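You operate a simulated robot arm through the tools that you are given. There is no shell and no other tool. Be economical: measure what you need, move in short steps, check, and stop when the job is done.

You run a simulated two-armed robot. Do the job below in one go: nothing can be reset, and whatever is moved stays where it is left.

## Task
Bleed the red wheel to about its label pressure and cap the valve.
Fine: blue head back on the blue stud, lever up, before the cap; leave the green wheel.

It is judged by the outcome, as a careful person would: the job done as asked, and still so three seconds after it is handed in. It fails if anything else is knocked over, pushed out of place, dropped, spilled or broken. A push-on lid holds only when it is set on centred and level and pressed home; a screw cap is set on level and turned clockwise until tight.

## Robot
Two 7-joint arms with two-finger parallel grippers on one trunk, on a base that drives. Base frame: it is fixed to the floor where the robot stands at the start and does not move with it; the origin is under the middle of the robot, x ahead of it, y to its left, z up; the surface under the hand at the start is at about z = 920. Lengths are in mm, angles in rad, forces in N, time in s.
The left shoulder is at the start at [110, 169, 1511], the right one opposite. With the tool pointing down near the work surface each hand reaches from about 420 to 740 mm from the robot's upright axis, wherever it stands, measured 20 degrees to its own side. Places, roughly: bleed button [600, -300, 1000]; blue head lever [500, -200, 1000]; blue pump head (3x5x6 cm) [500, -200, 1000]; blue stud [500, -200, 900]; inflator [600, -300, 1000]. Payload 1.57 kg a hand.
The tool frame of a hand sits at the grasp point between the pads (the TCP): z along the fingers, y along the line on which they close. The tips reach 30 mm beyond it. The gripper opens to 80 mm. The fingers are 17 mm wide and 12 mm thick; the gripper's body (40 by 82 mm) begins 80 mm behind the TCP.
Orientation is that of the tool frame in the base frame, as [roll, pitch, yaw] about the fixed x, y, z axes, in that order (R = Rz(yaw) Ry(pitch) Rx(roll)). With the fingers straight down and closing along the base's y, the tool's x points along the base's -x, its y along +y and its z along -z.

## Interface
- The arms move only by the tool nudge_tool. It takes "left_plan", "right_plan" or both (then of equal length, played together; a hand with none holds still); each is one flat list of numbers, 7 for each row, row after row: the shift along the tool's x, y, z in mm, then the turn, a rotation vector about the tool's x, y, z in rad, then the finger opening in mm, from 0 to 80. In form: [tx, ty, tz, ax, ay, az, jaw, tx, ty, tz, ax, ay, az, jaw, ...]. A call has 1 to 10 rows; each row shifts and turns the commanded pose from where the row before left it, along the tool's axes as they then stand. A row lasts 0.2 s, in which the tool goes at most 50 mm and 0.15 rad; a call with a longer step from one row to the next is refused whole, and so is a gripper value outside its range. A pose out of reach is approached as far as the arm can. The call stops where the force on the tool passes 40 N (or 10 N more than at its start, if that is more) or the arm is blocked; 0.2 s more then pass. The fingers move at their own pace (about 72 mm/s each) and stop on an object; they squeeze with about 25 N. The grip force told is the motor's: it shows also when the fingers shut on nothing. Time passes only in rows, and 0.2 s behind the last, so rows that do not move let the fingers close. It gives the time, the measured TCP pose, the force on the tool (base axes), the opening and the grip force at its end, in the units of the frame above (readings bear some noise), with the torque about the TCP (base axes, N m) and any sound that the robot's microphone picked up.
- Cameras (640 x 400 px; columns grow to the right, rows downward): "scene" is now at [156.1, 12.4, 1691.5]; the picture's right is [0.16, -0.99, 0.00], its down [-0.78, -0.12, -0.62] and it looks along [0.61, 0.10, -0.79] (base axes); focal length 249 px, centre (320, 200). "left" rides on the left gripper at [72, 7, -122] in its tool frame; the picture's right is [-0.09, 1.00, 0.00], its down [-0.84, -0.08, -0.54] and it looks along [-0.54, -0.05, 0.84] (tool axes); focal length 238 px, centre (320, 200). "right" rides on the right gripper at [72, -7, -122] in its tool frame; the picture's right is [0.09, 1.00, 0.00], its down [-0.84, 0.08, -0.54] and it looks along [-0.54, 0.05, 0.84] (tool axes); focal length 238 px, centre (320, 200). There is no depth. A picture from a camera that has moved, and an enlarged one, comes with that camera's place and axes in the base frame and with its lens.
- capture(camera): a new picture of that camera. The clock stands still meanwhile.
- lift_body(by): slides the trunk up (or, below 0, down) by that many mm; the arms and the scene camera ride with it, the base frame stays. It gives what a move gives, with no picture.
- steer(legs): drives the robot by 1 to 6 legs, each [ahead, left, turn to the left] in mm, mm and rad, along the robot's own axes; the way and the turn of a leg run together, so that a leg with both is an arc; at most 1500 mm and 3.142 rad a leg. The arms and the cameras ride along, it lands a little off, and it stops where it bumps. It gives what a move gives.
- aim_head(pan, tilt): turns the head with the scene camera to pan (to the left, within 1.501 rad either way) and tilt (down, from -0.506 to 1.204), counted from straight ahead of the robot. It gives what a move gives.
- enlarge(camera, box): a new picture of the part [left, top, right, bottom] of that camera's present view, enlarged. The clock stands still meanwhile.
- sign_off(): hands the job in; it is judged then, once.

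Go step by step. Nothing tells you exact positions but the pictures and the camera data: compare them with the known pose of the tool, close in by small moves and look again before you grip or let go. The budget is 120 turns and 88 pictures, counting those below and the enlarged ones. Unless the task says otherwise, let go and move clear before handing in, and close with one line.

The tools are called after "Emit:" as name(argument=value, ...) on one line, values as JSON. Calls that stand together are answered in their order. nudge_tool: Moves the arms, as the interface text tells. Its arguments: {"type":"object","properties":{"left_plan":{"type":"array","items":{"type":"number"}},"right_plan":{"type":"array","items":{"type":"number"}}},"required":[]} The other tools are called the same way: lift_body (by) slides the trunk up or down; steer (legs) drives the base; aim_head (pan, tilt) turns the head that bears the scene camera; capture (camera) takes a picture; enlarge (camera, box) takes an enlarged picture of a part of a camera's view; sign_off () hands the job in.

At the start:

```text
time: 0.0
left_tool_pos: [707.4, 150.3, 1203.7]
left_ee_rot: [-3.141, 0.0, -3.14]
left_wrist_force: [0.2, -0.1, 0.1]
left_moment: [0.0, -0.01, -0.02]
left_width: 80.1
left_grip_force: 0.1
right_tool_pos: [474.3, -389.2, 1000.4]
right_ee_rot: [3.141, -0.001, -3.141]
right_wrist_force: [-0.2, -0.2, -0.1]
right_moment: [-0.01, 0.02, 0.0]
right_width: 80.1
right_grip_force: 0.2
trunk travel left (down, up): [-825.0, 65.0]
robot x, y, heading: [-1.5, -3.1, -0.001]
head pan, tilt: [0.159, 0.904]
```

scene: 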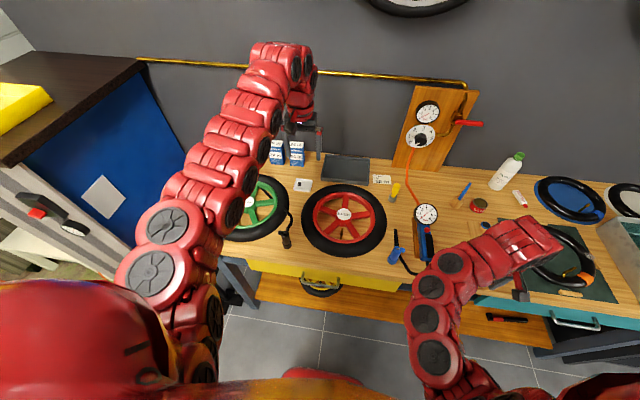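
right: 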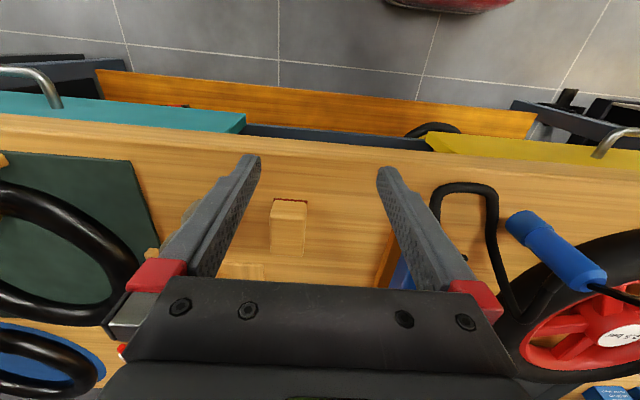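
left: 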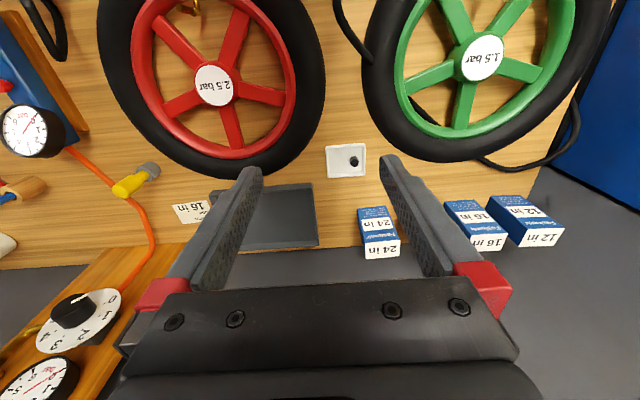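

I see the red wheel (label 2.5 bar) with the blue pump head lying near it, and an inflator with a gauge to its right. I'll look at these closely first.

Emit:
enlarge(camera="scene", box=[280, 160, 480, 285])

Emit:
enlarge(camera="scene", box=[380, 80, 540, 180])

Emit:
enlarge(camera="left", box=[0, 0, 320, 200])

Emit:
enlarge(camera="right", box=[370, 120, 640, 290])

```text
3.20 times, centred on (380, 222) of scene
camera zoom: at [156.1, 12.4, 1691.5], right [0.16, -0.99, 0.0], down [-0.78, -0.12, -0.62], along [0.61, 0.1, -0.79], focal length 796 px, centre (128, 128)
```

zoom: 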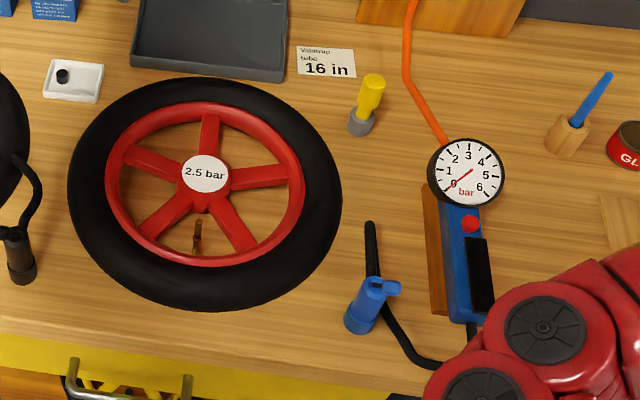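

```text
4.00 times, centred on (460, 130) of scene
camera zoom: at [156.1, 12.4, 1691.5], right [0.16, -0.99, 0.0], down [-0.78, -0.12, -0.62], along [0.61, 0.1, -0.79], focal length 994 px, centre (-240, 480)
```

zoom: 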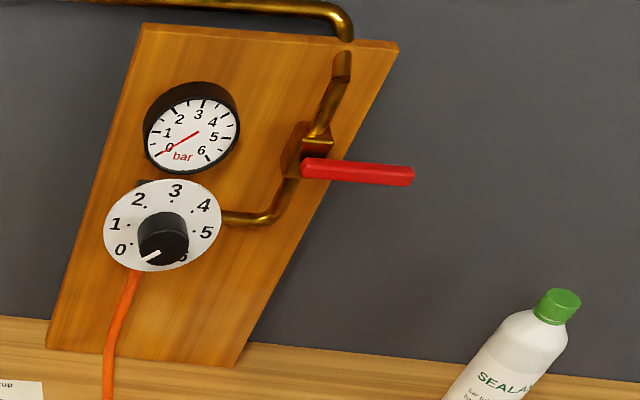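

```text
2.00 times, centred on (160, 100) of left
camera zoom: at [636.1, 156.9, 1326.6], right [0.09, 1.0, 0.0], down [0.84, -0.08, 0.54], along [0.54, -0.05, -0.84], focal length 477 px, centre (640, 400)
```

zoom: 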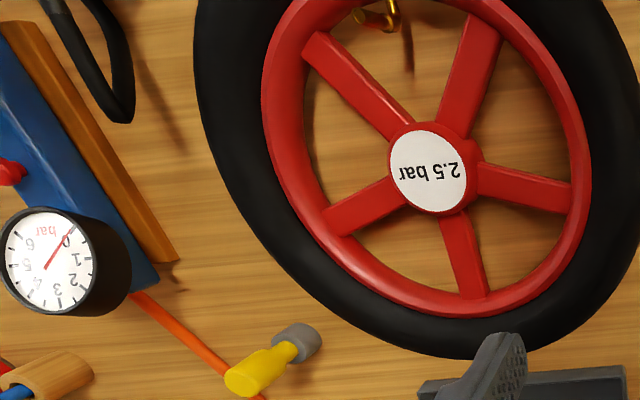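

```text
2.35 times, centred on (505, 205) of right
camera zoom: at [402.8, -394.9, 1122.3], right [-0.09, 1.0, 0.0], down [0.84, 0.08, 0.54], along [0.54, 0.05, -0.84], focal length 561 px, centre (-115, 188)
```

zoom: 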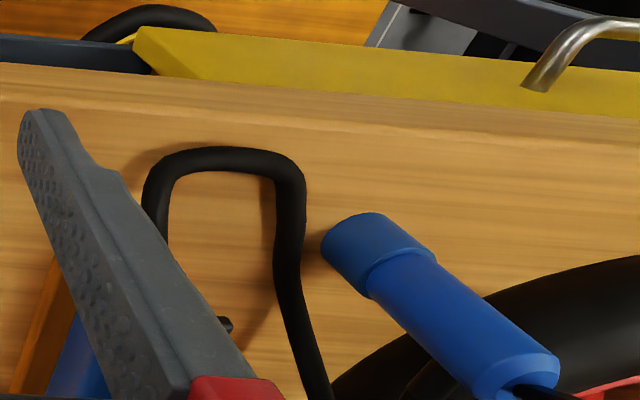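

The label says 2.5 bar, and the gauge reads 0 with the head still on its stud. The wheel's valve looks to be near (598, 10). I'll raise the right hand and bring its camera over the head and valve to look.

Emit:
nudge_tool(right_plan=[0, 0, -50, 0, 0, 0, 80, 0, 0, -50, 0, 0, 0, 80, 0, 50, 0, 0, 0, 0, 80, 0, 50, 0, 0, 0, 0, 80, 0, 50, 0, 0, 0, 0, 80, 0, 50, 0, 0, 0, 0, 80])

Emit:
capture(camera="right")

Emit:
nudge_tool(right_plan=[0, 50, 0, 0, 0, 0, 80, 0, 50, 0, 0, 0, 0, 80, 0, 50, 0, 0, 0, 0, 80, 0, 40, 0, 0, 0, 0, 80])

Emit:
capture(camera="right")

```text
time: 1.4
left_tool_pos: [707.6, 152.0, 1205.6]
left_ee_rot: [-3.14, 0.0, 3.141]
left_wrist_force: [0.4, 0.7, -0.6]
left_moment: [-0.02, -0.02, 0.03]
left_width: 80.2
left_grip_force: 0.1
right_tool_pos: [473.9, -183.2, 1012.8]
right_ee_rot: [-3.14, 0.001, -3.141]
right_wrist_force: [0.4, 0.0, -0.1]
right_moment: [-0.02, -0.02, 0.01]
right_width: 80.1
right_grip_force: 0.1
right hand out of reach, approached as far as the arm can: row 1, 2
trunk travel left (down, up): [-825.0, 65.0]
robot x, y, heading: [-0.7, 2.9, -0.002]
head pan, tilt: [0.159, 0.904]
```

```text
80 pictures are left
camera right: at [403.4, -189.5, 1135.0], right [-0.09, 1.0, 0.0], down [0.84, 0.08, 0.54], along [0.54, 0.05, -0.84], focal length 238 px, centre (320, 200)
```

right: 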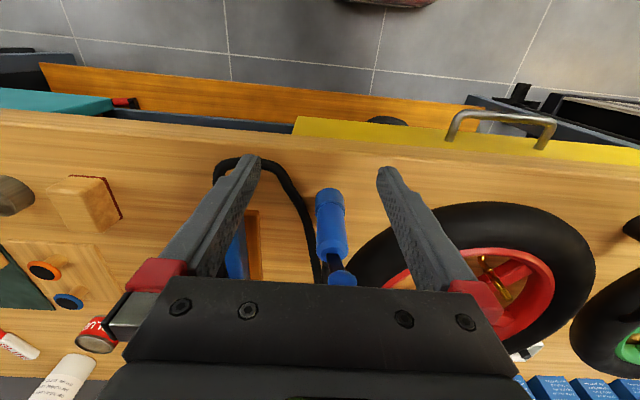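

```text
time: 2.4
left_tool_pos: [707.3, 151.6, 1205.7]
left_ee_rot: [-3.141, 0.0, -3.138]
left_wrist_force: [0.0, 0.1, 0.5]
left_moment: [0.0, 0.03, 0.02]
left_width: 79.7
left_grip_force: 0.1
right_tool_pos: [473.7, 3.6, 1010.7]
right_ee_rot: [-3.139, 0.005, 3.14]
right_wrist_force: [-0.1, 0.0, 0.5]
right_moment: [0.03, -0.01, 0.0]
right_width: 79.9
right_grip_force: 0.0
trunk travel left (down, up): [-825.0, 65.0]
robot x, y, heading: [5.8, 0.7, -0.004]
head pan, tilt: [0.159, 0.904]
```

```text
79 pictures are left
camera right: at [401.7, -2.0, 1133.5], right [-0.09, 1.0, 0.0], down [0.84, 0.08, 0.54], along [0.54, 0.05, -0.84], focal length 238 px, centre (320, 200)
```

right: 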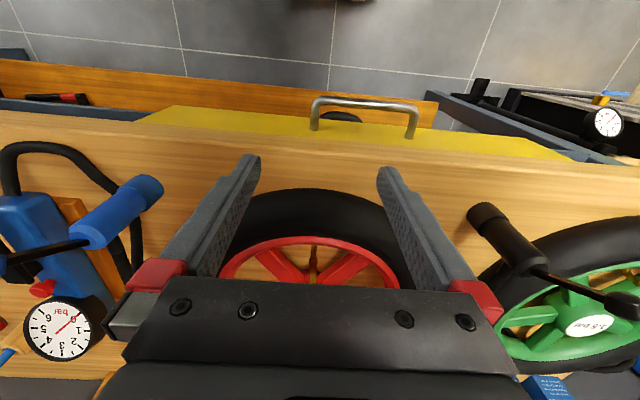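

The gripper blocks this view of the valve. I'll bring the right hand back over near the head and use the left hand's camera on the valve.

Emit:
nudge_tool(right_plan=[0, -50, 0, 0, 0, 0, 80, 0, -50, 0, 0, 0, 0, 80, 0, -50, 0, 0, 0, 0, 80, 0, -50, 0, 0, 0, 0, 80, 0, -50, 0, 0, 0, 0, 80], left_plan=[0, 0, 0, 0, 0, 0, 80, 0, 0, 0, 0, 0, 0, 80, 40, -30, 15, 0, 0, 0, 80, 40, -30, 15, 0, 0, 0, 80, 40, -30, 15, 0, 0, 0, 80])

Emit:
capture(camera="left")

Emit:
capture(camera="right")

Emit:
capture(camera="scene")

```text
refused: row 3 steps farther than a row can; nothing moved
```

```text
78 pictures are left
camera left: at [636.1, 158.1, 1326.6], right [0.09, 1.0, 0.0], down [0.84, -0.08, 0.54], along [0.54, -0.05, -0.84], focal length 238 px, centre (320, 200)
```

left: 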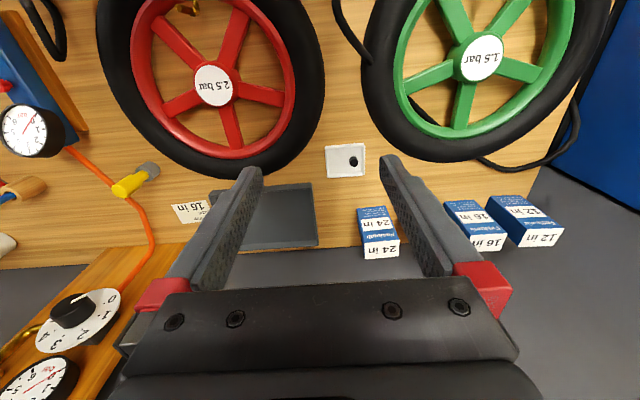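

```text
77 pictures are left
camera right: at [401.7, -2.0, 1133.5], right [-0.09, 1.0, 0.0], down [0.84, 0.08, 0.54], along [0.54, 0.05, -0.84], focal length 238 px, centre (320, 200)
```

right: 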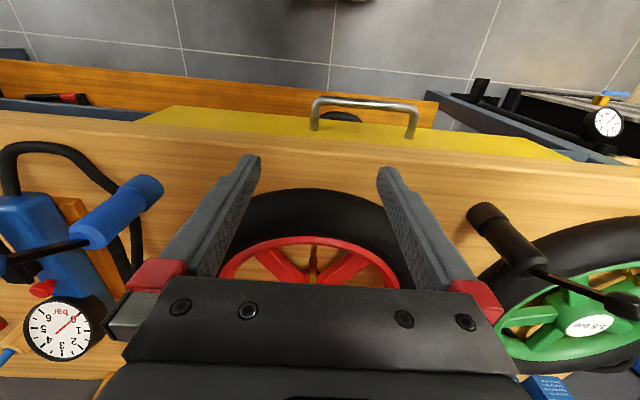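

```text
76 pictures are left
camera scene: at [156.0, 13.9, 1691.5], right [0.16, -0.99, 0.0], down [-0.78, -0.12, -0.62], along [0.61, 0.1, -0.79], focal length 249 px, centre (320, 200)
```

scene: 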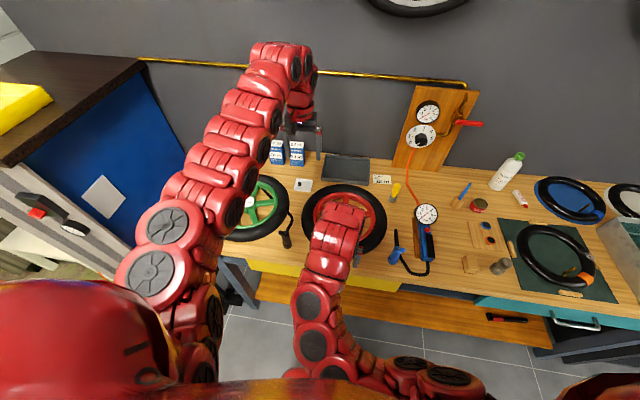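

Slightly oversized steps, so that call was refused. I'll send the same moves in smaller steps and look once each.

Emit:
nudge_tool(right_plan=[0, -45, 0, 0, 0, 0, 80, 0, -45, 0, 0, 0, 0, 80, 0, -45, 0, 0, 0, 0, 80, 0, -45, 0, 0, 0, 0, 80, 0, -45, 0, 0, 0, 0, 80, 0, -30, 0, 0, 0, 0, 80, 0, 0, 0, 0, 0, 0, 80], left_plan=[0, 0, 0, 0, 0, 0, 80, 0, 0, 0, 0, 0, 0, 80, 0, 0, 0, 0, 0, 0, 80, 36, -27, 15, 0, 0, 0, 80, 36, -27, 15, 0, 0, 0, 80, 36, -27, 15, 0, 0, 0, 80, 36, -27, 15, 0, 0, 0, 80])

Emit:
capture(camera="left")

```text
time: 4.0
left_tool_pos: [636.4, 97.9, 1175.0]
left_ee_rot: [-3.14, -0.001, -3.139]
left_wrist_force: [-0.2, 0.9, 0.6]
left_moment: [-0.04, 0.04, 0.02]
left_width: 79.9
left_grip_force: 0.2
left hand out of reach, approached as far as the arm can: row 6, 7
right_tool_pos: [472.2, -251.2, 1010.3]
right_ee_rot: [-3.14, 0.001, -3.141]
right_wrist_force: [0.2, 0.3, 0.6]
right_moment: [0.0, -0.04, -0.02]
right_width: 80.0
right_grip_force: 0.1
trunk travel left (down, up): [-825.0, 65.0]
robot x, y, heading: [-3.6, -0.9, 0.003]
head pan, tilt: [0.159, 0.904]
```

```text
75 pictures are left
camera left: at [563.7, 105.3, 1297.0], right [0.09, 1.0, 0.0], down [0.84, -0.08, 0.54], along [0.54, -0.05, -0.84], focal length 238 px, centre (320, 200)
```

left: 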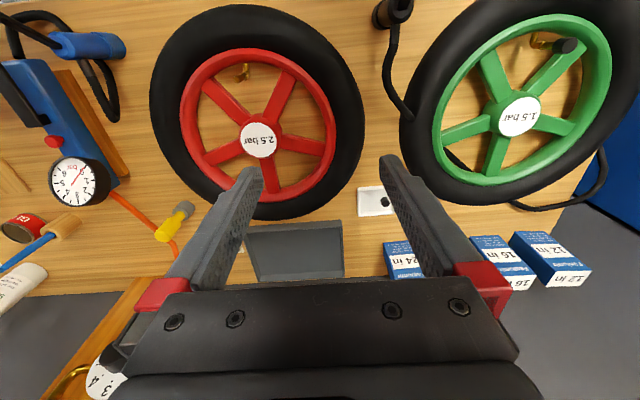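

Emit:
enlarge(camera="left", box=[200, 40, 296, 100])

Emit:
enlarge(camera="left", box=[0, 10, 160, 110])

Emit:
enlarge(camera="left", box=[340, 180, 404, 220])

```text
6.67 times, centred on (248, 70) of left
camera zoom: at [563.7, 105.3, 1297.0], right [0.09, 1.0, 0.0], down [0.84, -0.08, 0.54], along [0.54, -0.05, -0.84], focal length 1589 px, centre (800, 1067)
```

zoom: 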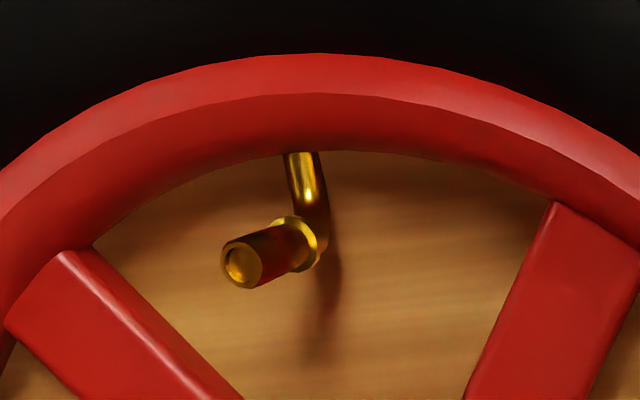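

```text
4.00 times, centred on (80, 60) of left
camera zoom: at [563.7, 105.3, 1297.0], right [0.09, 1.0, 0.0], down [0.84, -0.08, 0.54], along [0.54, -0.05, -0.84], focal length 953 px, centre (1280, 760)
```

zoom: 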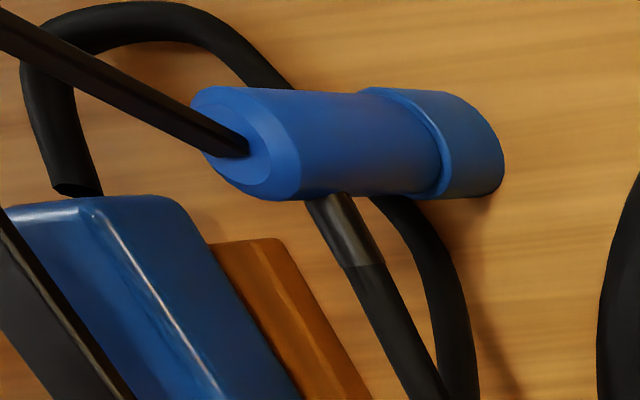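

```text
10.00 times, centred on (372, 200) of left
camera zoom: at [563.7, 105.3, 1297.0], right [0.09, 1.0, 0.0], down [0.84, -0.08, 0.54], along [0.54, -0.05, -0.84], focal length 2384 px, centre (-200, 200)
```

zoom: 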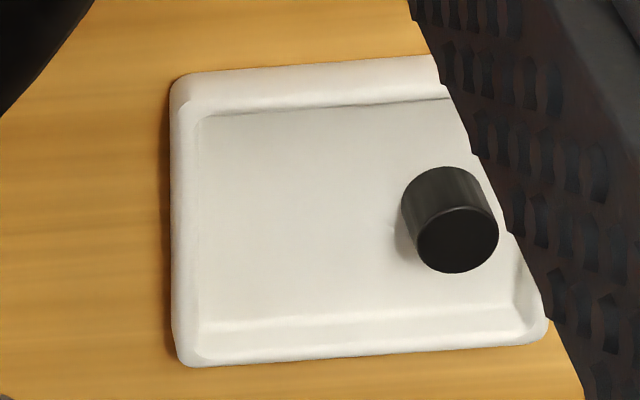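

The valve stem points straight up, and a black cap stands in the white tray. I need a clearer view of the head and its lever.

Emit:
enlarge(camera="scene", box=[370, 220, 450, 270])

Emit:
capture(camera="right")

```text
8.00 times, centred on (410, 245) of scene
camera zoom: at [155.7, 13.6, 1691.5], right [0.16, -0.99, 0.0], down [-0.78, -0.12, -0.62], along [0.61, 0.1, -0.79], focal length 1989 px, centre (-400, -160)
```

zoom: 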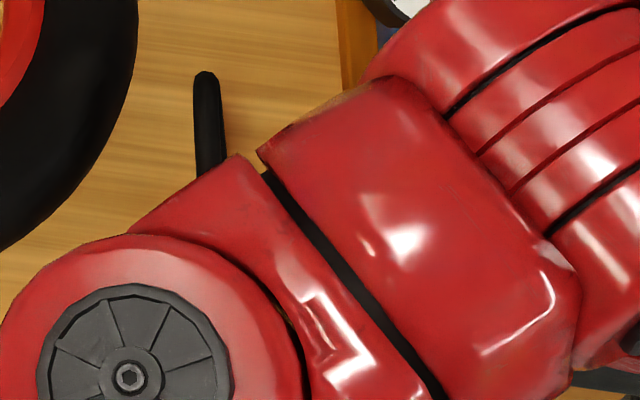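

```text
70 pictures are left
camera right: at [400.4, -257.9, 1132.5], right [-0.09, 1.0, 0.0], down [0.84, 0.08, 0.54], along [0.54, 0.05, -0.84], focal length 238 px, centre (320, 200)
```

right: 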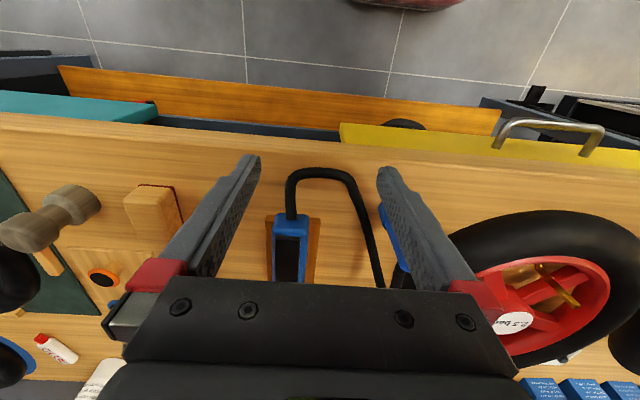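

The black parts around the head are ambiguous: they could be lever or hose. I'll raise the trunk and place the right camera behind the head, out of its way, for a clean look.

Emit:
lift_body(by=65)

Emit:
nudge_tool(right_plan=[0, 45, 0, 0, 0, 0, 80, 0, 45, 0, 0, 0, 0, 80, 45, 0, 0, 0, 0, 0, 80, 0, 0, -25, 0, 0, 0, 80])

Emit:
capture(camera="right")

```text
time: 5.0
left_tool_pos: [636.7, 97.2, 1238.5]
left_ee_rot: [3.141, 0.001, -3.139]
left_wrist_force: [-0.4, -0.5, 0.4]
left_moment: [0.0, 0.01, 0.01]
left_width: 80.3
left_grip_force: 0.1
right_tool_pos: [471.7, -252.2, 1074.3]
right_ee_rot: [3.141, 0.001, -3.14]
right_wrist_force: [-0.4, 0.5, -0.7]
right_moment: [0.05, -0.02, 0.0]
right_width: 80.0
right_grip_force: 0.1
trunk travel left (down, up): [-890.0, 0.0]
robot x, y, heading: [-3.0, -0.4, -0.003]
head pan, tilt: [0.159, 0.904]
```

```text
time: 6.0
left_tool_pos: [635.7, 97.6, 1239.2]
left_ee_rot: [-3.141, -0.001, -3.14]
left_wrist_force: [0.1, 0.4, -0.8]
left_moment: [-0.01, -0.01, 0.0]
left_width: 79.8
left_grip_force: 0.1
right_tool_pos: [425.0, -163.4, 1099.6]
right_ee_rot: [-3.135, 0.006, 3.14]
right_wrist_force: [-0.9, 0.3, -0.6]
right_moment: [-0.02, 0.01, 0.03]
right_width: 80.2
right_grip_force: 0.0
trunk travel left (down, up): [-890.0, 0.0]
robot x, y, heading: [-1.0, -4.8, 0.0]
head pan, tilt: [0.159, 0.904]
```

```text
69 pictures are left
camera right: at [352.8, -168.6, 1220.7], right [-0.09, 1.0, -0.01], down [0.83, 0.08, 0.55], along [0.54, 0.04, -0.84], focal length 238 px, centre (320, 200)
```

right: 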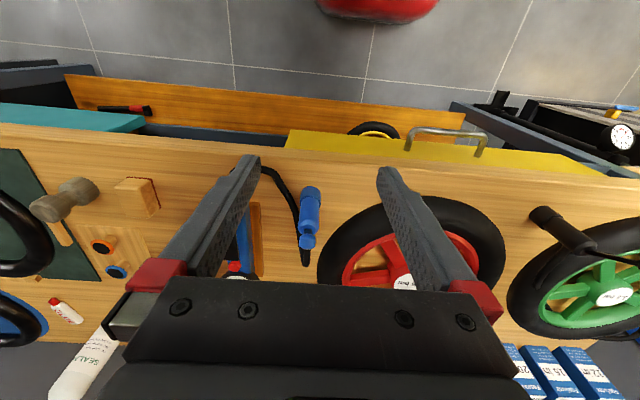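

Emit:
enlarge(camera="right", box=[250, 160, 378, 280])

Emit:
enlarge(camera="scene", box=[360, 190, 488, 280])

```text
3.33 times, centred on (314, 220) of right
camera zoom: at [352.8, -168.6, 1220.7], right [-0.09, 1.0, -0.01], down [0.83, 0.08, 0.55], along [0.54, 0.04, -0.84], focal length 794 px, centre (340, 133)
```

zoom: 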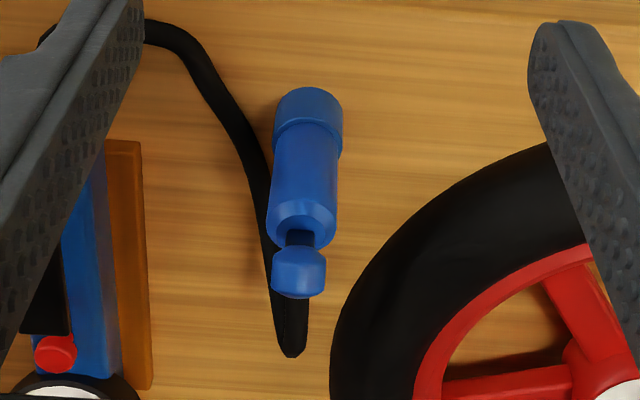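

```text
4.44 times, centred on (424, 235) of scene
camera zoom: at [156.6, 12.6, 1756.4], right [0.16, -0.99, 0.0], down [-0.78, -0.12, -0.62], along [0.61, 0.1, -0.79], focal length 1105 px, centre (-142, 44)
```

zoom: 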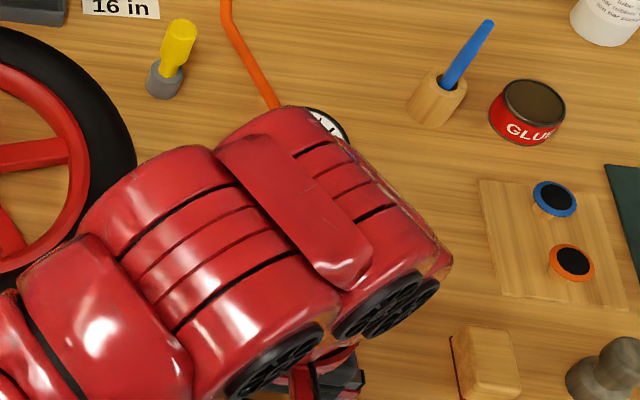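

The lever stands up with a blue knob leaning toward the robot; the hose is attached on the far side. The head is around (534, -167), z 940–1005. I'll move over it at height and align, with the left arm pulled aside.

Emit:
nudge_tool(right_plan=[-40, 0, 0, 0, 0, 0, 80, -40, 0, 0, 0, 0, 0, 80, -29, -3, 0, 0, 0, 0, 80, 0, 0, 0, 0, 0, 0, 80], left_plan=[0, 40, 0, 0, 0, 0, 80, 0, 40, 0, 0, 0, 0, 80, 0, 40, 0, 0, 0, 0, 80, 0, 40, 0, 0, 0, 0, 80])

Emit:
capture(camera="right")

Emit:
capture(camera="scene")

```text
time: 7.0
left_tool_pos: [663.5, 251.9, 1244.3]
left_ee_rot: [3.141, 0.0, 3.14]
left_wrist_force: [0.3, -0.3, -0.3]
left_moment: [-0.02, 0.0, -0.01]
left_width: 80.2
left_grip_force: 0.0
left hand out of reach, approached as far as the arm can: row 1
right_tool_pos: [425.4, -162.7, 1097.3]
right_ee_rot: [-3.133, 0.007, 3.141]
right_wrist_force: [-0.1, 0.2, -0.1]
right_moment: [-0.02, -0.05, -0.04]
right_width: 79.9
right_grip_force: 0.2
right hand out of reach, approached as far as the arm can: row 1, 2, 3
trunk travel left (down, up): [-890.0, 0.0]
robot x, y, heading: [2.1, -2.0, -0.001]
head pan, tilt: [0.159, 0.904]
```

```text
66 pictures are left
camera right: at [353.1, -168.0, 1220.8], right [-0.09, 1.0, -0.01], down [0.83, 0.08, 0.55], along [0.55, 0.04, -0.84], focal length 238 px, centre (320, 200)
```

right: 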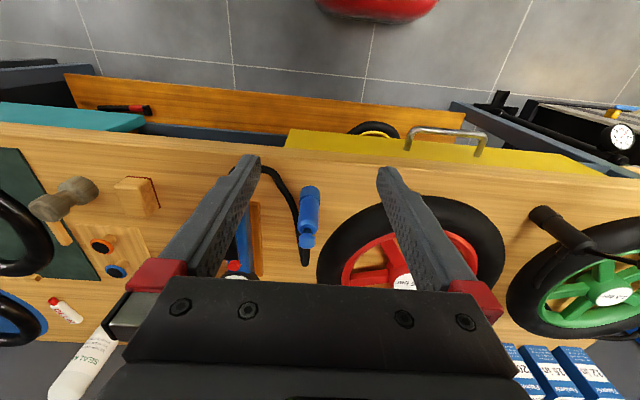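

```text
65 pictures are left
camera scene: at [156.3, 13.6, 1756.4], right [0.16, -0.99, 0.0], down [-0.78, -0.12, -0.62], along [0.61, 0.1, -0.79], focal length 249 px, centre (320, 200)
```

scene: 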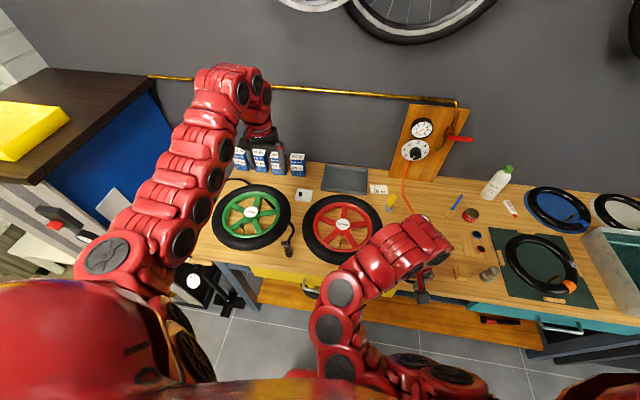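

Forward motion at that height is out of reach. I'll drop 30 mm and go forward; the open fingers straddle the lever.

Emit:
nudge_tool(right_plan=[0, 0, 30, 0, 0, 0, 80, -30, -2, 0, 0, 0, 0, 80, -30, -2, 0, 0, 0, 0, 80, -30, 0, 0, 0, 0, 0, 80, 0, 0, 0, 0, 0, 0, 80])

Emit:
capture(camera="right")

```text
time: 8.2
left_tool_pos: [663.5, 250.9, 1244.2]
left_ee_rot: [-3.14, 0.0, -3.138]
left_wrist_force: [-1.4, -0.5, 0.5]
left_moment: [-0.02, -0.02, 0.01]
left_width: 80.0
left_grip_force: 0.1
right_tool_pos: [514.8, -168.5, 1067.4]
right_ee_rot: [-3.139, -0.001, 3.142]
right_wrist_force: [-0.6, 0.9, 0.4]
right_moment: [0.02, -0.03, 0.02]
right_width: 79.8
right_grip_force: 0.1
trunk travel left (down, up): [-890.0, 0.0]
robot x, y, heading: [1.4, 2.7, -0.002]
head pan, tilt: [0.159, 0.904]
```

```text
64 pictures are left
camera right: at [443.2, -175.1, 1190.1], right [-0.09, 1.0, 0.0], down [0.84, 0.08, 0.54], along [0.54, 0.05, -0.84], focal length 238 px, centre (320, 200)
```

right: 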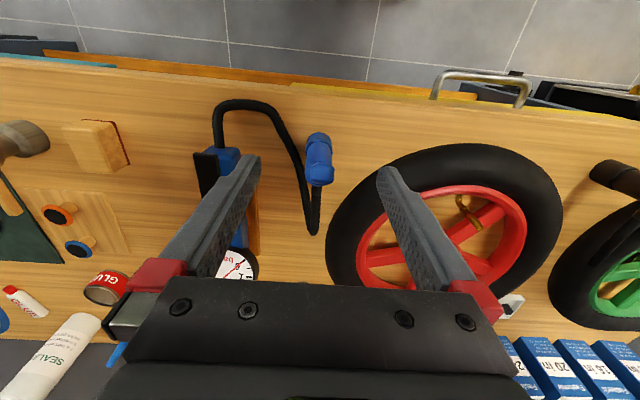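

Emit:
enlarge(camera="right", box=[272, 115, 368, 175])

Emit:
enlarge(camera="right", box=[432, 175, 512, 225])

```text
6.67 times, centred on (320, 145) of right
camera zoom: at [443.2, -175.1, 1190.1], right [-0.09, 1.0, 0.0], down [0.84, 0.08, 0.54], along [0.54, 0.05, -0.84], focal length 1589 px, centre (320, 567)
```

zoom: 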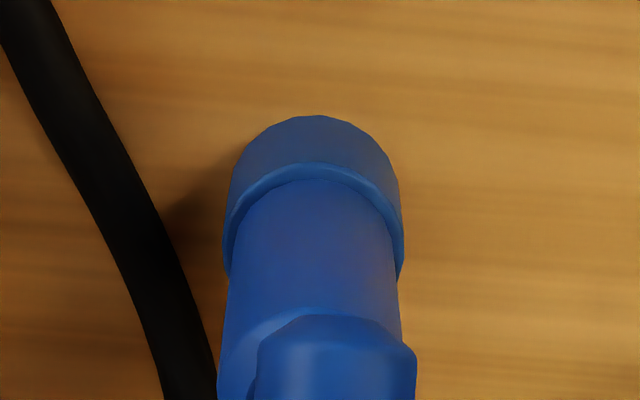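

```text
8.00 times, centred on (472, 200) of right
camera zoom: at [443.2, -175.1, 1190.1], right [-0.09, 1.0, 0.0], down [0.84, 0.08, 0.54], along [0.54, 0.05, -0.84], focal length 1907 px, centre (-896, 200)
```

zoom: 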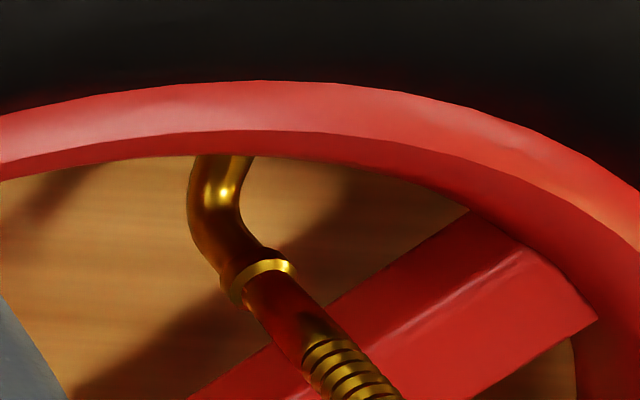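

The head's axis is at about (533, -167.5). I'll centre over it and lower to z≈993, which keeps the palm above the lever knob, and check before closing.

Emit:
nudge_tool(right_plan=[-18, 1, 0, 0, 0, 0, 80, 0, 0, 25, 0, 0, 0, 80, 0, 0, 25, 0, 0, 0, 80, 0, 0, 24, 0, 0, 0, 80, 0, 0, 0, 0, 0, 0, 80])

Emit:
capture(camera="right")

Emit:
enlarge(camera="left", box=[0, 0, 200, 125])

```text
time: 9.4
left_tool_pos: [662.1, 250.8, 1245.7]
left_ee_rot: [-3.139, 0.0, -3.139]
left_wrist_force: [-0.4, -0.3, 0.3]
left_moment: [-0.02, 0.03, -0.01]
left_width: 80.0
left_grip_force: 0.0
right_tool_pos: [531.5, -168.1, 994.4]
right_ee_rot: [-3.141, 0.001, 3.141]
right_wrist_force: [0.2, -0.6, -0.3]
right_moment: [0.01, 0.0, 0.0]
right_width: 80.0
right_grip_force: 0.1
trunk travel left (down, up): [-890.0, 0.0]
robot x, y, heading: [0.0, 2.5, -0.003]
head pan, tilt: [0.159, 0.904]
```

```text
61 pictures are left
camera right: at [461.1, -172.7, 1116.9], right [-0.09, 1.0, 0.0], down [0.84, 0.08, 0.54], along [0.54, 0.05, -0.84], focal length 238 px, centre (320, 200)
```

right: 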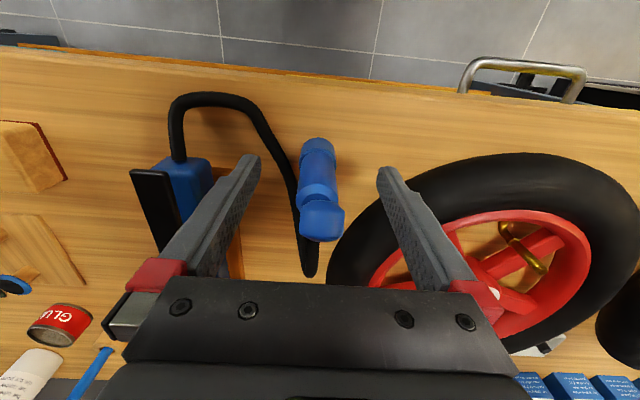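

```text
3.20 times, centred on (100, 62) of left
camera zoom: at [591.2, 257.0, 1366.6], right [0.09, 1.0, 0.0], down [0.84, -0.08, 0.54], along [0.54, -0.05, -0.84], focal length 763 px, centre (1024, 640)
```

zoom: 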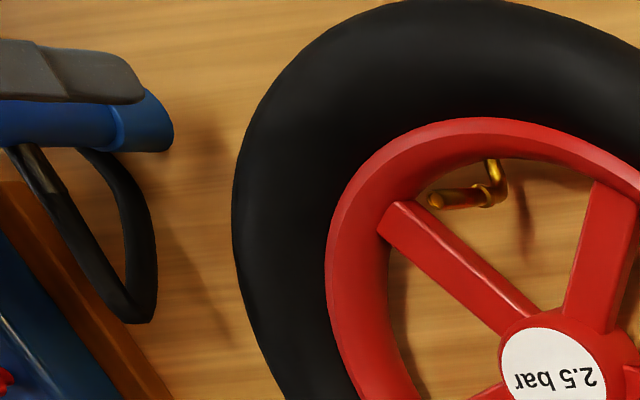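

The head sits centred between the fingers and clear of the palm. I'll close on it.

Emit:
nudge_tool(right_plan=[0, 0, 0, 0, 0, 0, 50, 0, 0, 0, 0, 0, 0, 20, 0, 0, 0, 0, 0, 0, 10, 0, 0, 0, 0, 0, 0, 10])

Emit:
capture(camera="right")

```text
time: 10.4
left_tool_pos: [663.0, 251.4, 1243.6]
left_ee_rot: [-3.141, 0.002, 3.141]
left_wrist_force: [-0.8, 0.3, -0.4]
left_moment: [0.01, 0.02, -0.02]
left_width: 79.9
left_grip_force: 0.0
right_tool_pos: [532.5, -165.8, 994.0]
right_ee_rot: [-3.141, 0.001, 3.141]
right_wrist_force: [0.0, 0.1, 0.1]
right_moment: [0.0, -0.01, 0.03]
right_width: 25.0
right_grip_force: 24.9
trunk travel left (down, up): [-890.0, 0.0]
robot x, y, heading: [2.5, -2.0, -0.004]
head pan, tilt: [0.159, 0.904]
```

```text
59 pictures are left
camera right: at [461.4, -172.8, 1117.0], right [-0.09, 1.0, 0.0], down [0.84, 0.08, 0.54], along [0.54, 0.05, -0.84], focal length 238 px, centre (320, 200)
```

right: 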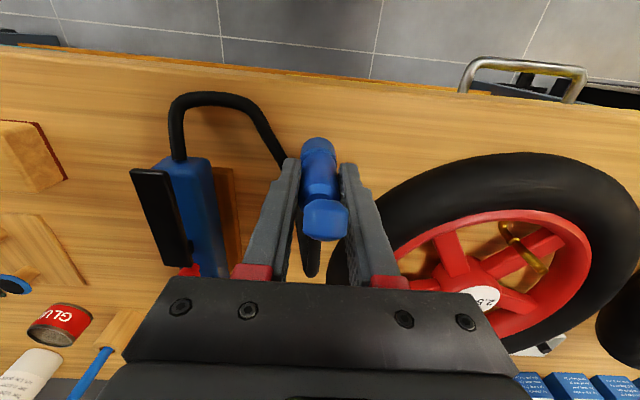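

Gripped at 25 mm. I'll lift it straight up.

Emit:
nudge_tool(right_plan=[0, 0, -10, 0, 0, 0, 10, 0, 0, -15, 0, 0, 0, 10, 0, 0, -20, 0, 0, 0, 10, 0, 0, -20, 0, 0, 0, 10, 0, 0, -20, 0, 0, 0, 10, 0, 0, -15, 0, 0, 0, 10])

Emit:
capture(camera="right")

Emit:
enlarge(camera="left", box=[0, 0, 200, 125])

```text
time: 11.8
left_tool_pos: [663.7, 250.0, 1244.5]
left_ee_rot: [-3.141, -0.001, -3.139]
left_wrist_force: [0.1, -0.1, -0.2]
left_moment: [0.02, -0.02, 0.04]
left_width: 80.1
left_grip_force: 0.0
right_tool_pos: [531.8, -169.3, 1075.9]
right_ee_rot: [-3.137, 0.004, -3.141]
right_wrist_force: [0.9, -0.6, -0.6]
right_moment: [-0.01, -0.02, 0.01]
right_width: 25.1
right_grip_force: 24.9
right hand out of reach, approached as far as the arm can: row 6
trunk travel left (down, up): [-890.0, 0.0]
robot x, y, heading: [2.3, 3.4, -0.002]
head pan, tilt: [0.159, 0.904]
```

```text
58 pictures are left
camera right: at [459.6, -175.5, 1199.3], right [-0.09, 1.0, 0.0], down [0.84, 0.08, 0.54], along [0.54, 0.05, -0.84], focal length 238 px, centre (320, 200)
```

right: 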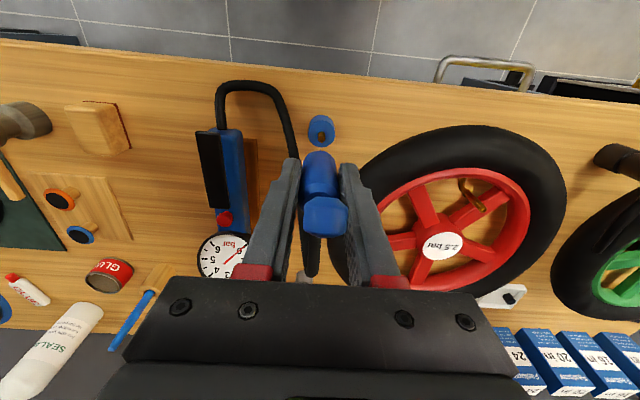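

```text
3.20 times, centred on (100, 62) of left
camera zoom: at [591.6, 256.7, 1366.5], right [0.09, 1.0, 0.0], down [0.84, -0.08, 0.54], along [0.54, -0.05, -0.84], focal length 763 px, centre (1024, 640)
```

zoom: 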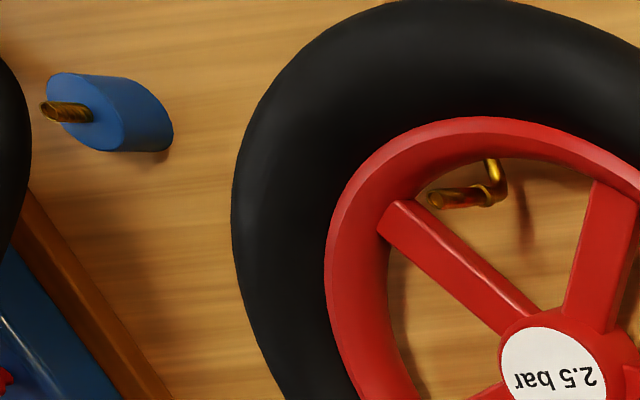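

The head is off; the stud is a 20 mm brass post on a blue puck. I'll carry the head toward the valve at this height, stopping a little short of it, and measure the valve tip.

Emit:
nudge_tool(right_plan=[-8, 40, 0, 0, 0, 0, 10, -8, 40, 0, 0, 0, 0, 10, -8, 40, 0, 0, 0, 0, 10, -8, 20, 0, 0, 0, 0, 10, 0, 0, 0, 0, 0, 0, 10])

Emit:
enlarge(camera="right", box=[272, 115, 432, 215])

Emit:
enlarge(camera="left", box=[80, 30, 176, 90])

```text
time: 13.0
left_tool_pos: [663.2, 250.0, 1244.3]
left_ee_rot: [3.141, 0.0, -3.14]
left_wrist_force: [-0.2, 0.2, 0.0]
left_moment: [-0.03, 0.0, -0.03]
left_width: 80.2
left_grip_force: 0.1
right_tool_pos: [561.6, -28.3, 1076.0]
right_ee_rot: [3.141, 0.0, 3.139]
right_wrist_force: [0.1, -0.4, -0.4]
right_moment: [-0.02, 0.0, -0.01]
right_width: 24.3
right_grip_force: 25.3
trunk travel left (down, up): [-890.0, 0.0]
robot x, y, heading: [0.1, 1.3, -0.004]
head pan, tilt: [0.159, 0.904]
```

```text
4.00 times, centred on (352, 165) of right
camera zoom: at [491.1, -36.0, 1198.2], right [-0.09, 1.0, 0.0], down [0.84, 0.08, 0.54], along [0.54, 0.05, -0.84], focal length 953 px, centre (192, 340)
```

zoom: 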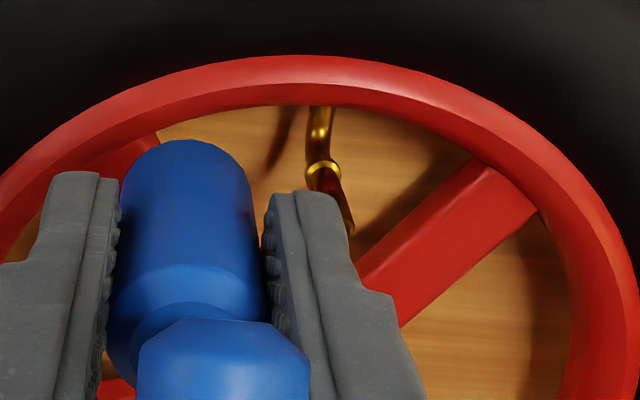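

```text
6.67 times, centred on (128, 60) of left
camera zoom: at [591.4, 256.5, 1366.6], right [0.09, 1.0, 0.0], down [0.84, -0.08, 0.54], along [0.54, -0.05, -0.84], focal length 1589 px, centre (1600, 1133)
```

zoom: 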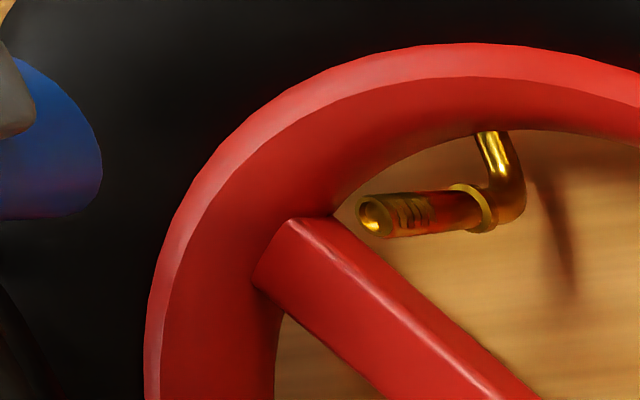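

Triangulating the two views puts the valve axis at about (587, 8), tip at z≈996 and collar at 960. I'll move over it, still about 25 mm above, and check.

Emit:
nudge_tool(right_plan=[-12, 18, 0, 0, 0, 0, 10, -12.5, 18.5, 0, 0, 0, 0, 10, 0, 0, 0, 0, 0, 0, 10])

Emit:
enlarge(camera="left", box=[80, 30, 176, 90])

Emit:
enlarge(camera="right", box=[272, 115, 432, 215])

```text
time: 13.8
left_tool_pos: [663.3, 252.3, 1244.7]
left_ee_rot: [-3.141, -0.001, -3.139]
left_wrist_force: [0.3, 0.2, 1.0]
left_moment: [0.02, -0.02, 0.05]
left_width: 80.2
left_grip_force: 0.1
right_tool_pos: [587.7, 7.7, 1075.7]
right_ee_rot: [3.141, 0.0, 3.14]
right_wrist_force: [-0.6, -1.0, -1.5]
right_moment: [-0.02, 0.02, 0.02]
right_width: 24.8
right_grip_force: 25.2
trunk travel left (down, up): [-890.0, 0.0]
robot x, y, heading: [2.4, -1.4, -0.003]
head pan, tilt: [0.159, 0.904]
```

```text
6.67 times, centred on (128, 60) of left
camera zoom: at [591.0, 256.6, 1366.8], right [0.09, 1.0, 0.0], down [0.84, -0.08, 0.54], along [0.54, -0.05, -0.84], focal length 1589 px, centre (1600, 1133)
```

zoom: 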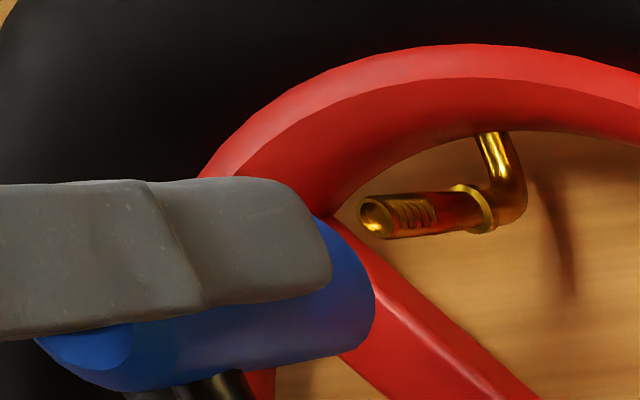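

```text
4.00 times, centred on (352, 165) of right
camera zoom: at [517.7, 1.4, 1198.2], right [-0.09, 1.0, 0.0], down [0.84, 0.08, 0.54], along [0.54, 0.05, -0.84], focal length 953 px, centre (192, 340)
```

zoom: 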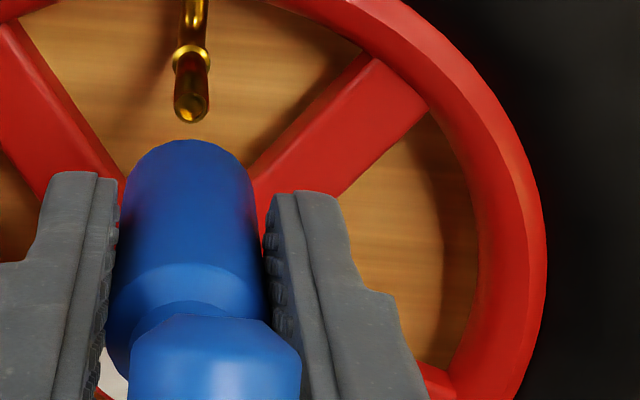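

Both views show the head's axis is about 10 mm further out than the tool point, so it overshoots the valve. I'll shift back 10 mm and check again.

Emit:
nudge_tool(right_plan=[10, 0, 0, 0, 0, 0, 10, 0, 0, 0, 0, 0, 0, 10])

Emit:
enlarge(camera="left", box=[80, 30, 176, 90])

Emit:
enlarge(camera="right", box=[272, 105, 368, 165])

```text
time: 14.4
left_tool_pos: [662.0, 250.9, 1244.4]
left_ee_rot: [-3.14, -0.002, -3.141]
left_wrist_force: [-0.4, 0.6, -0.3]
left_moment: [0.02, -0.01, -0.02]
left_width: 80.1
left_grip_force: 0.0
right_tool_pos: [579.8, 6.6, 1075.9]
right_ee_rot: [-3.141, 0.001, -3.141]
right_wrist_force: [0.7, 0.1, 0.2]
right_moment: [-0.01, 0.03, 0.03]
right_width: 25.0
right_grip_force: 24.8
trunk travel left (down, up): [-890.0, 0.0]
robot x, y, heading: [2.2, 2.4, 0.0]
head pan, tilt: [0.159, 0.904]
```

```text
6.67 times, centred on (128, 60) of left
camera zoom: at [591.4, 256.6, 1366.6], right [0.09, 1.0, 0.0], down [0.84, -0.08, 0.54], along [0.54, -0.05, -0.84], focal length 1589 px, centre (1600, 1133)
```

zoom: 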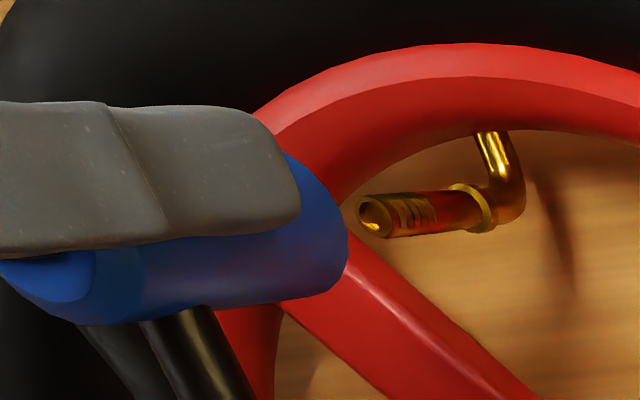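

```text
6.67 times, centred on (320, 135) of right
camera zoom: at [508.1, 1.3, 1198.1], right [-0.09, 1.0, 0.0], down [0.84, 0.08, 0.54], along [0.54, 0.05, -0.84], focal length 1589 px, centre (320, 633)
```

zoom: 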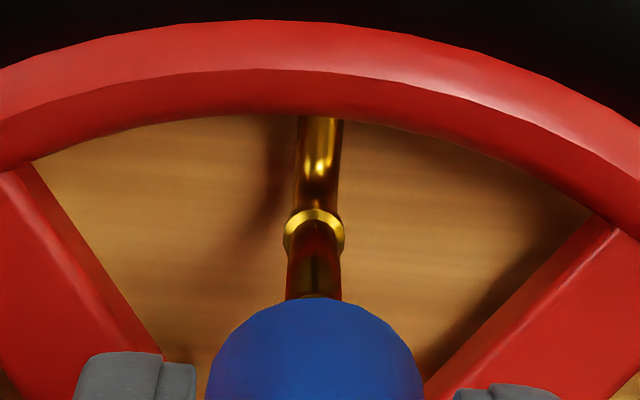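

Both views now line the head up over the valve. I'll lower gently in small steps and watch the force.

Emit:
nudge_tool(right_plan=[-0.5, 0, 10, 0, 0, 0, 10, 0, 0, 10, 0, 0, 0, 10, 0, 0, 6, 0, 0, 0, 10, 0, 0, 4, 0, 0, 0, 10])

Emit:
enlarge(camera="left", box=[80, 30, 176, 90])

```text
time: 15.4
left_tool_pos: [663.6, 250.4, 1244.6]
left_ee_rot: [-3.139, 0.0, -3.141]
left_wrist_force: [0.1, 0.5, 0.3]
left_moment: [0.02, -0.02, -0.03]
left_width: 79.9
left_grip_force: 0.0
right_tool_pos: [579.1, 8.2, 1045.3]
right_ee_rot: [3.141, -0.001, 3.141]
right_wrist_force: [-0.3, 0.1, -0.9]
right_moment: [0.01, -0.01, -0.02]
right_width: 24.9
right_grip_force: 25.1
trunk travel left (down, up): [-890.0, 0.0]
robot x, y, heading: [0.1, 0.0, 0.003]
head pan, tilt: [0.159, 0.904]
```

```text
6.67 times, centred on (128, 60) of left
camera zoom: at [591.5, 256.8, 1366.5], right [0.09, 1.0, 0.0], down [0.84, -0.08, 0.54], along [0.54, -0.05, -0.84], focal length 1589 px, centre (1600, 1133)
```

zoom: 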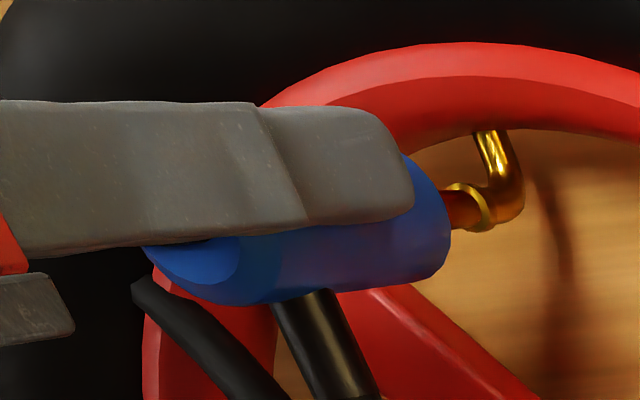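

No contact force, and the valve appears to be entering the head. I'll continue down in small steps.

Emit:
nudge_tool(right_plan=[0, 0, 4, 0, 0, 0, 10, 0, 0, 4, 0, 0, 0, 10, 0, 0, 4, 0, 0, 0, 10, 0, 0, 3, 0, 0, 0, 10])

Emit:
enlarge(camera="left", box=[80, 30, 176, 90])

```text
time: 16.4
left_tool_pos: [662.0, 250.6, 1246.4]
left_ee_rot: [3.14, 0.002, -3.14]
left_wrist_force: [-0.3, 0.1, 0.2]
left_moment: [0.02, 0.02, 0.05]
left_width: 80.0
left_grip_force: 0.0
right_tool_pos: [580.4, 8.5, 1032.8]
right_ee_rot: [-3.141, 0.005, 3.139]
right_wrist_force: [2.8, -1.5, 20.2]
right_moment: [-0.1, -0.22, 0.0]
right_width: 25.0
right_grip_force: 25.0
trunk travel left (down, up): [-890.0, 0.0]
robot x, y, heading: [-0.8, 1.2, 0.002]
head pan, tilt: [0.159, 0.904]
```

```text
6.67 times, centred on (128, 60) of left
camera zoom: at [589.3, 256.7, 1368.0], right [0.09, 1.0, 0.0], down [0.84, -0.08, 0.54], along [0.54, -0.05, -0.84], focal length 1589 px, centre (1600, 1133)
```

zoom: 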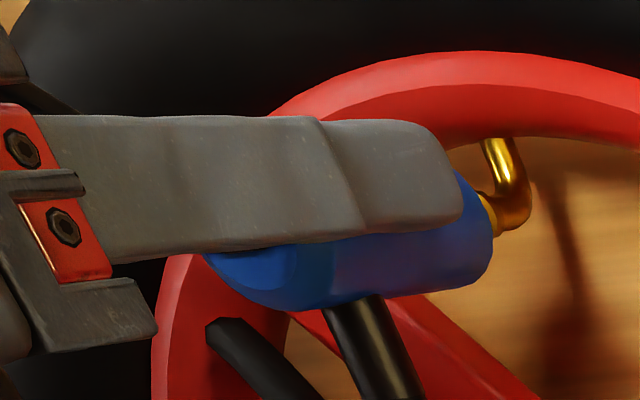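

The force rises to 20 N about 18 mm down, which looks like it is reaching the bottom. I'll press slightly more to confirm and listen for a sound.

Emit:
nudge_tool(right_plan=[0, 0, 1.5, 0, 0, 0, 10, 0, 0, 1, 0, 0, 0, 10, 0, 0, 0, 0, 0, 0, 10])

Emit:
aim_head(pan=-0.2, tilt=0.85)

Emit:
capture(camera="scene")

```text
time: 17.2
left_tool_pos: [660.1, 250.5, 1246.5]
left_ee_rot: [3.139, 0.003, 3.141]
left_wrist_force: [-0.1, 0.1, 0.1]
left_moment: [-0.01, -0.01, -0.03]
left_width: 80.3
left_grip_force: 0.1
right_tool_pos: [579.1, 8.8, 1031.2]
right_ee_rot: [3.139, 0.008, 3.14]
right_wrist_force: [-5.0, -1.4, 16.7]
right_moment: [-0.12, 0.05, 0.0]
right_width: 24.7
right_grip_force: 24.7
trunk travel left (down, up): [-890.0, 0.0]
robot x, y, heading: [-0.1, -0.0, 0.0]
head pan, tilt: [0.159, 0.904]
stopped in row 3 (right hand): the force on the tool passed its limit at 43 N (the readings are from after the stop); the commanded pose is now the measured one
```

```text
time: 18.0
left_tool_pos: [660.2, 249.2, 1245.8]
left_ee_rot: [-3.141, 0.001, -3.141]
left_wrist_force: [0.3, -0.3, 0.8]
left_moment: [0.0, 0.03, 0.01]
left_width: 80.2
left_grip_force: 0.0
right_tool_pos: [578.5, 8.7, 1030.8]
right_ee_rot: [3.141, 0.01, 3.139]
right_wrist_force: [-3.2, -2.0, 26.2]
right_moment: [-0.1, -0.04, 0.01]
right_width: 24.7
right_grip_force: 25.1
trunk travel left (down, up): [-890.0, 0.0]
robot x, y, heading: [1.5, -1.5, 0.003]
head pan, tilt: [-0.201, 0.85]
```

```text
48 pictures are left
camera scene: at [154.2, -15.5, 1761.1], right [-0.2, -0.98, 0.0], down [-0.73, 0.15, -0.66], along [0.65, -0.13, -0.75], focal length 249 px, centre (320, 200)
```

scene: 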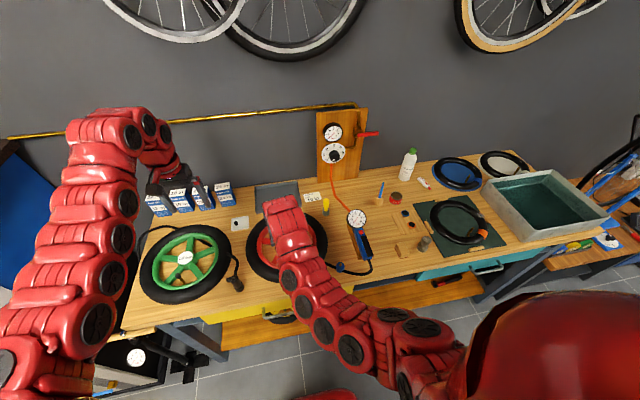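

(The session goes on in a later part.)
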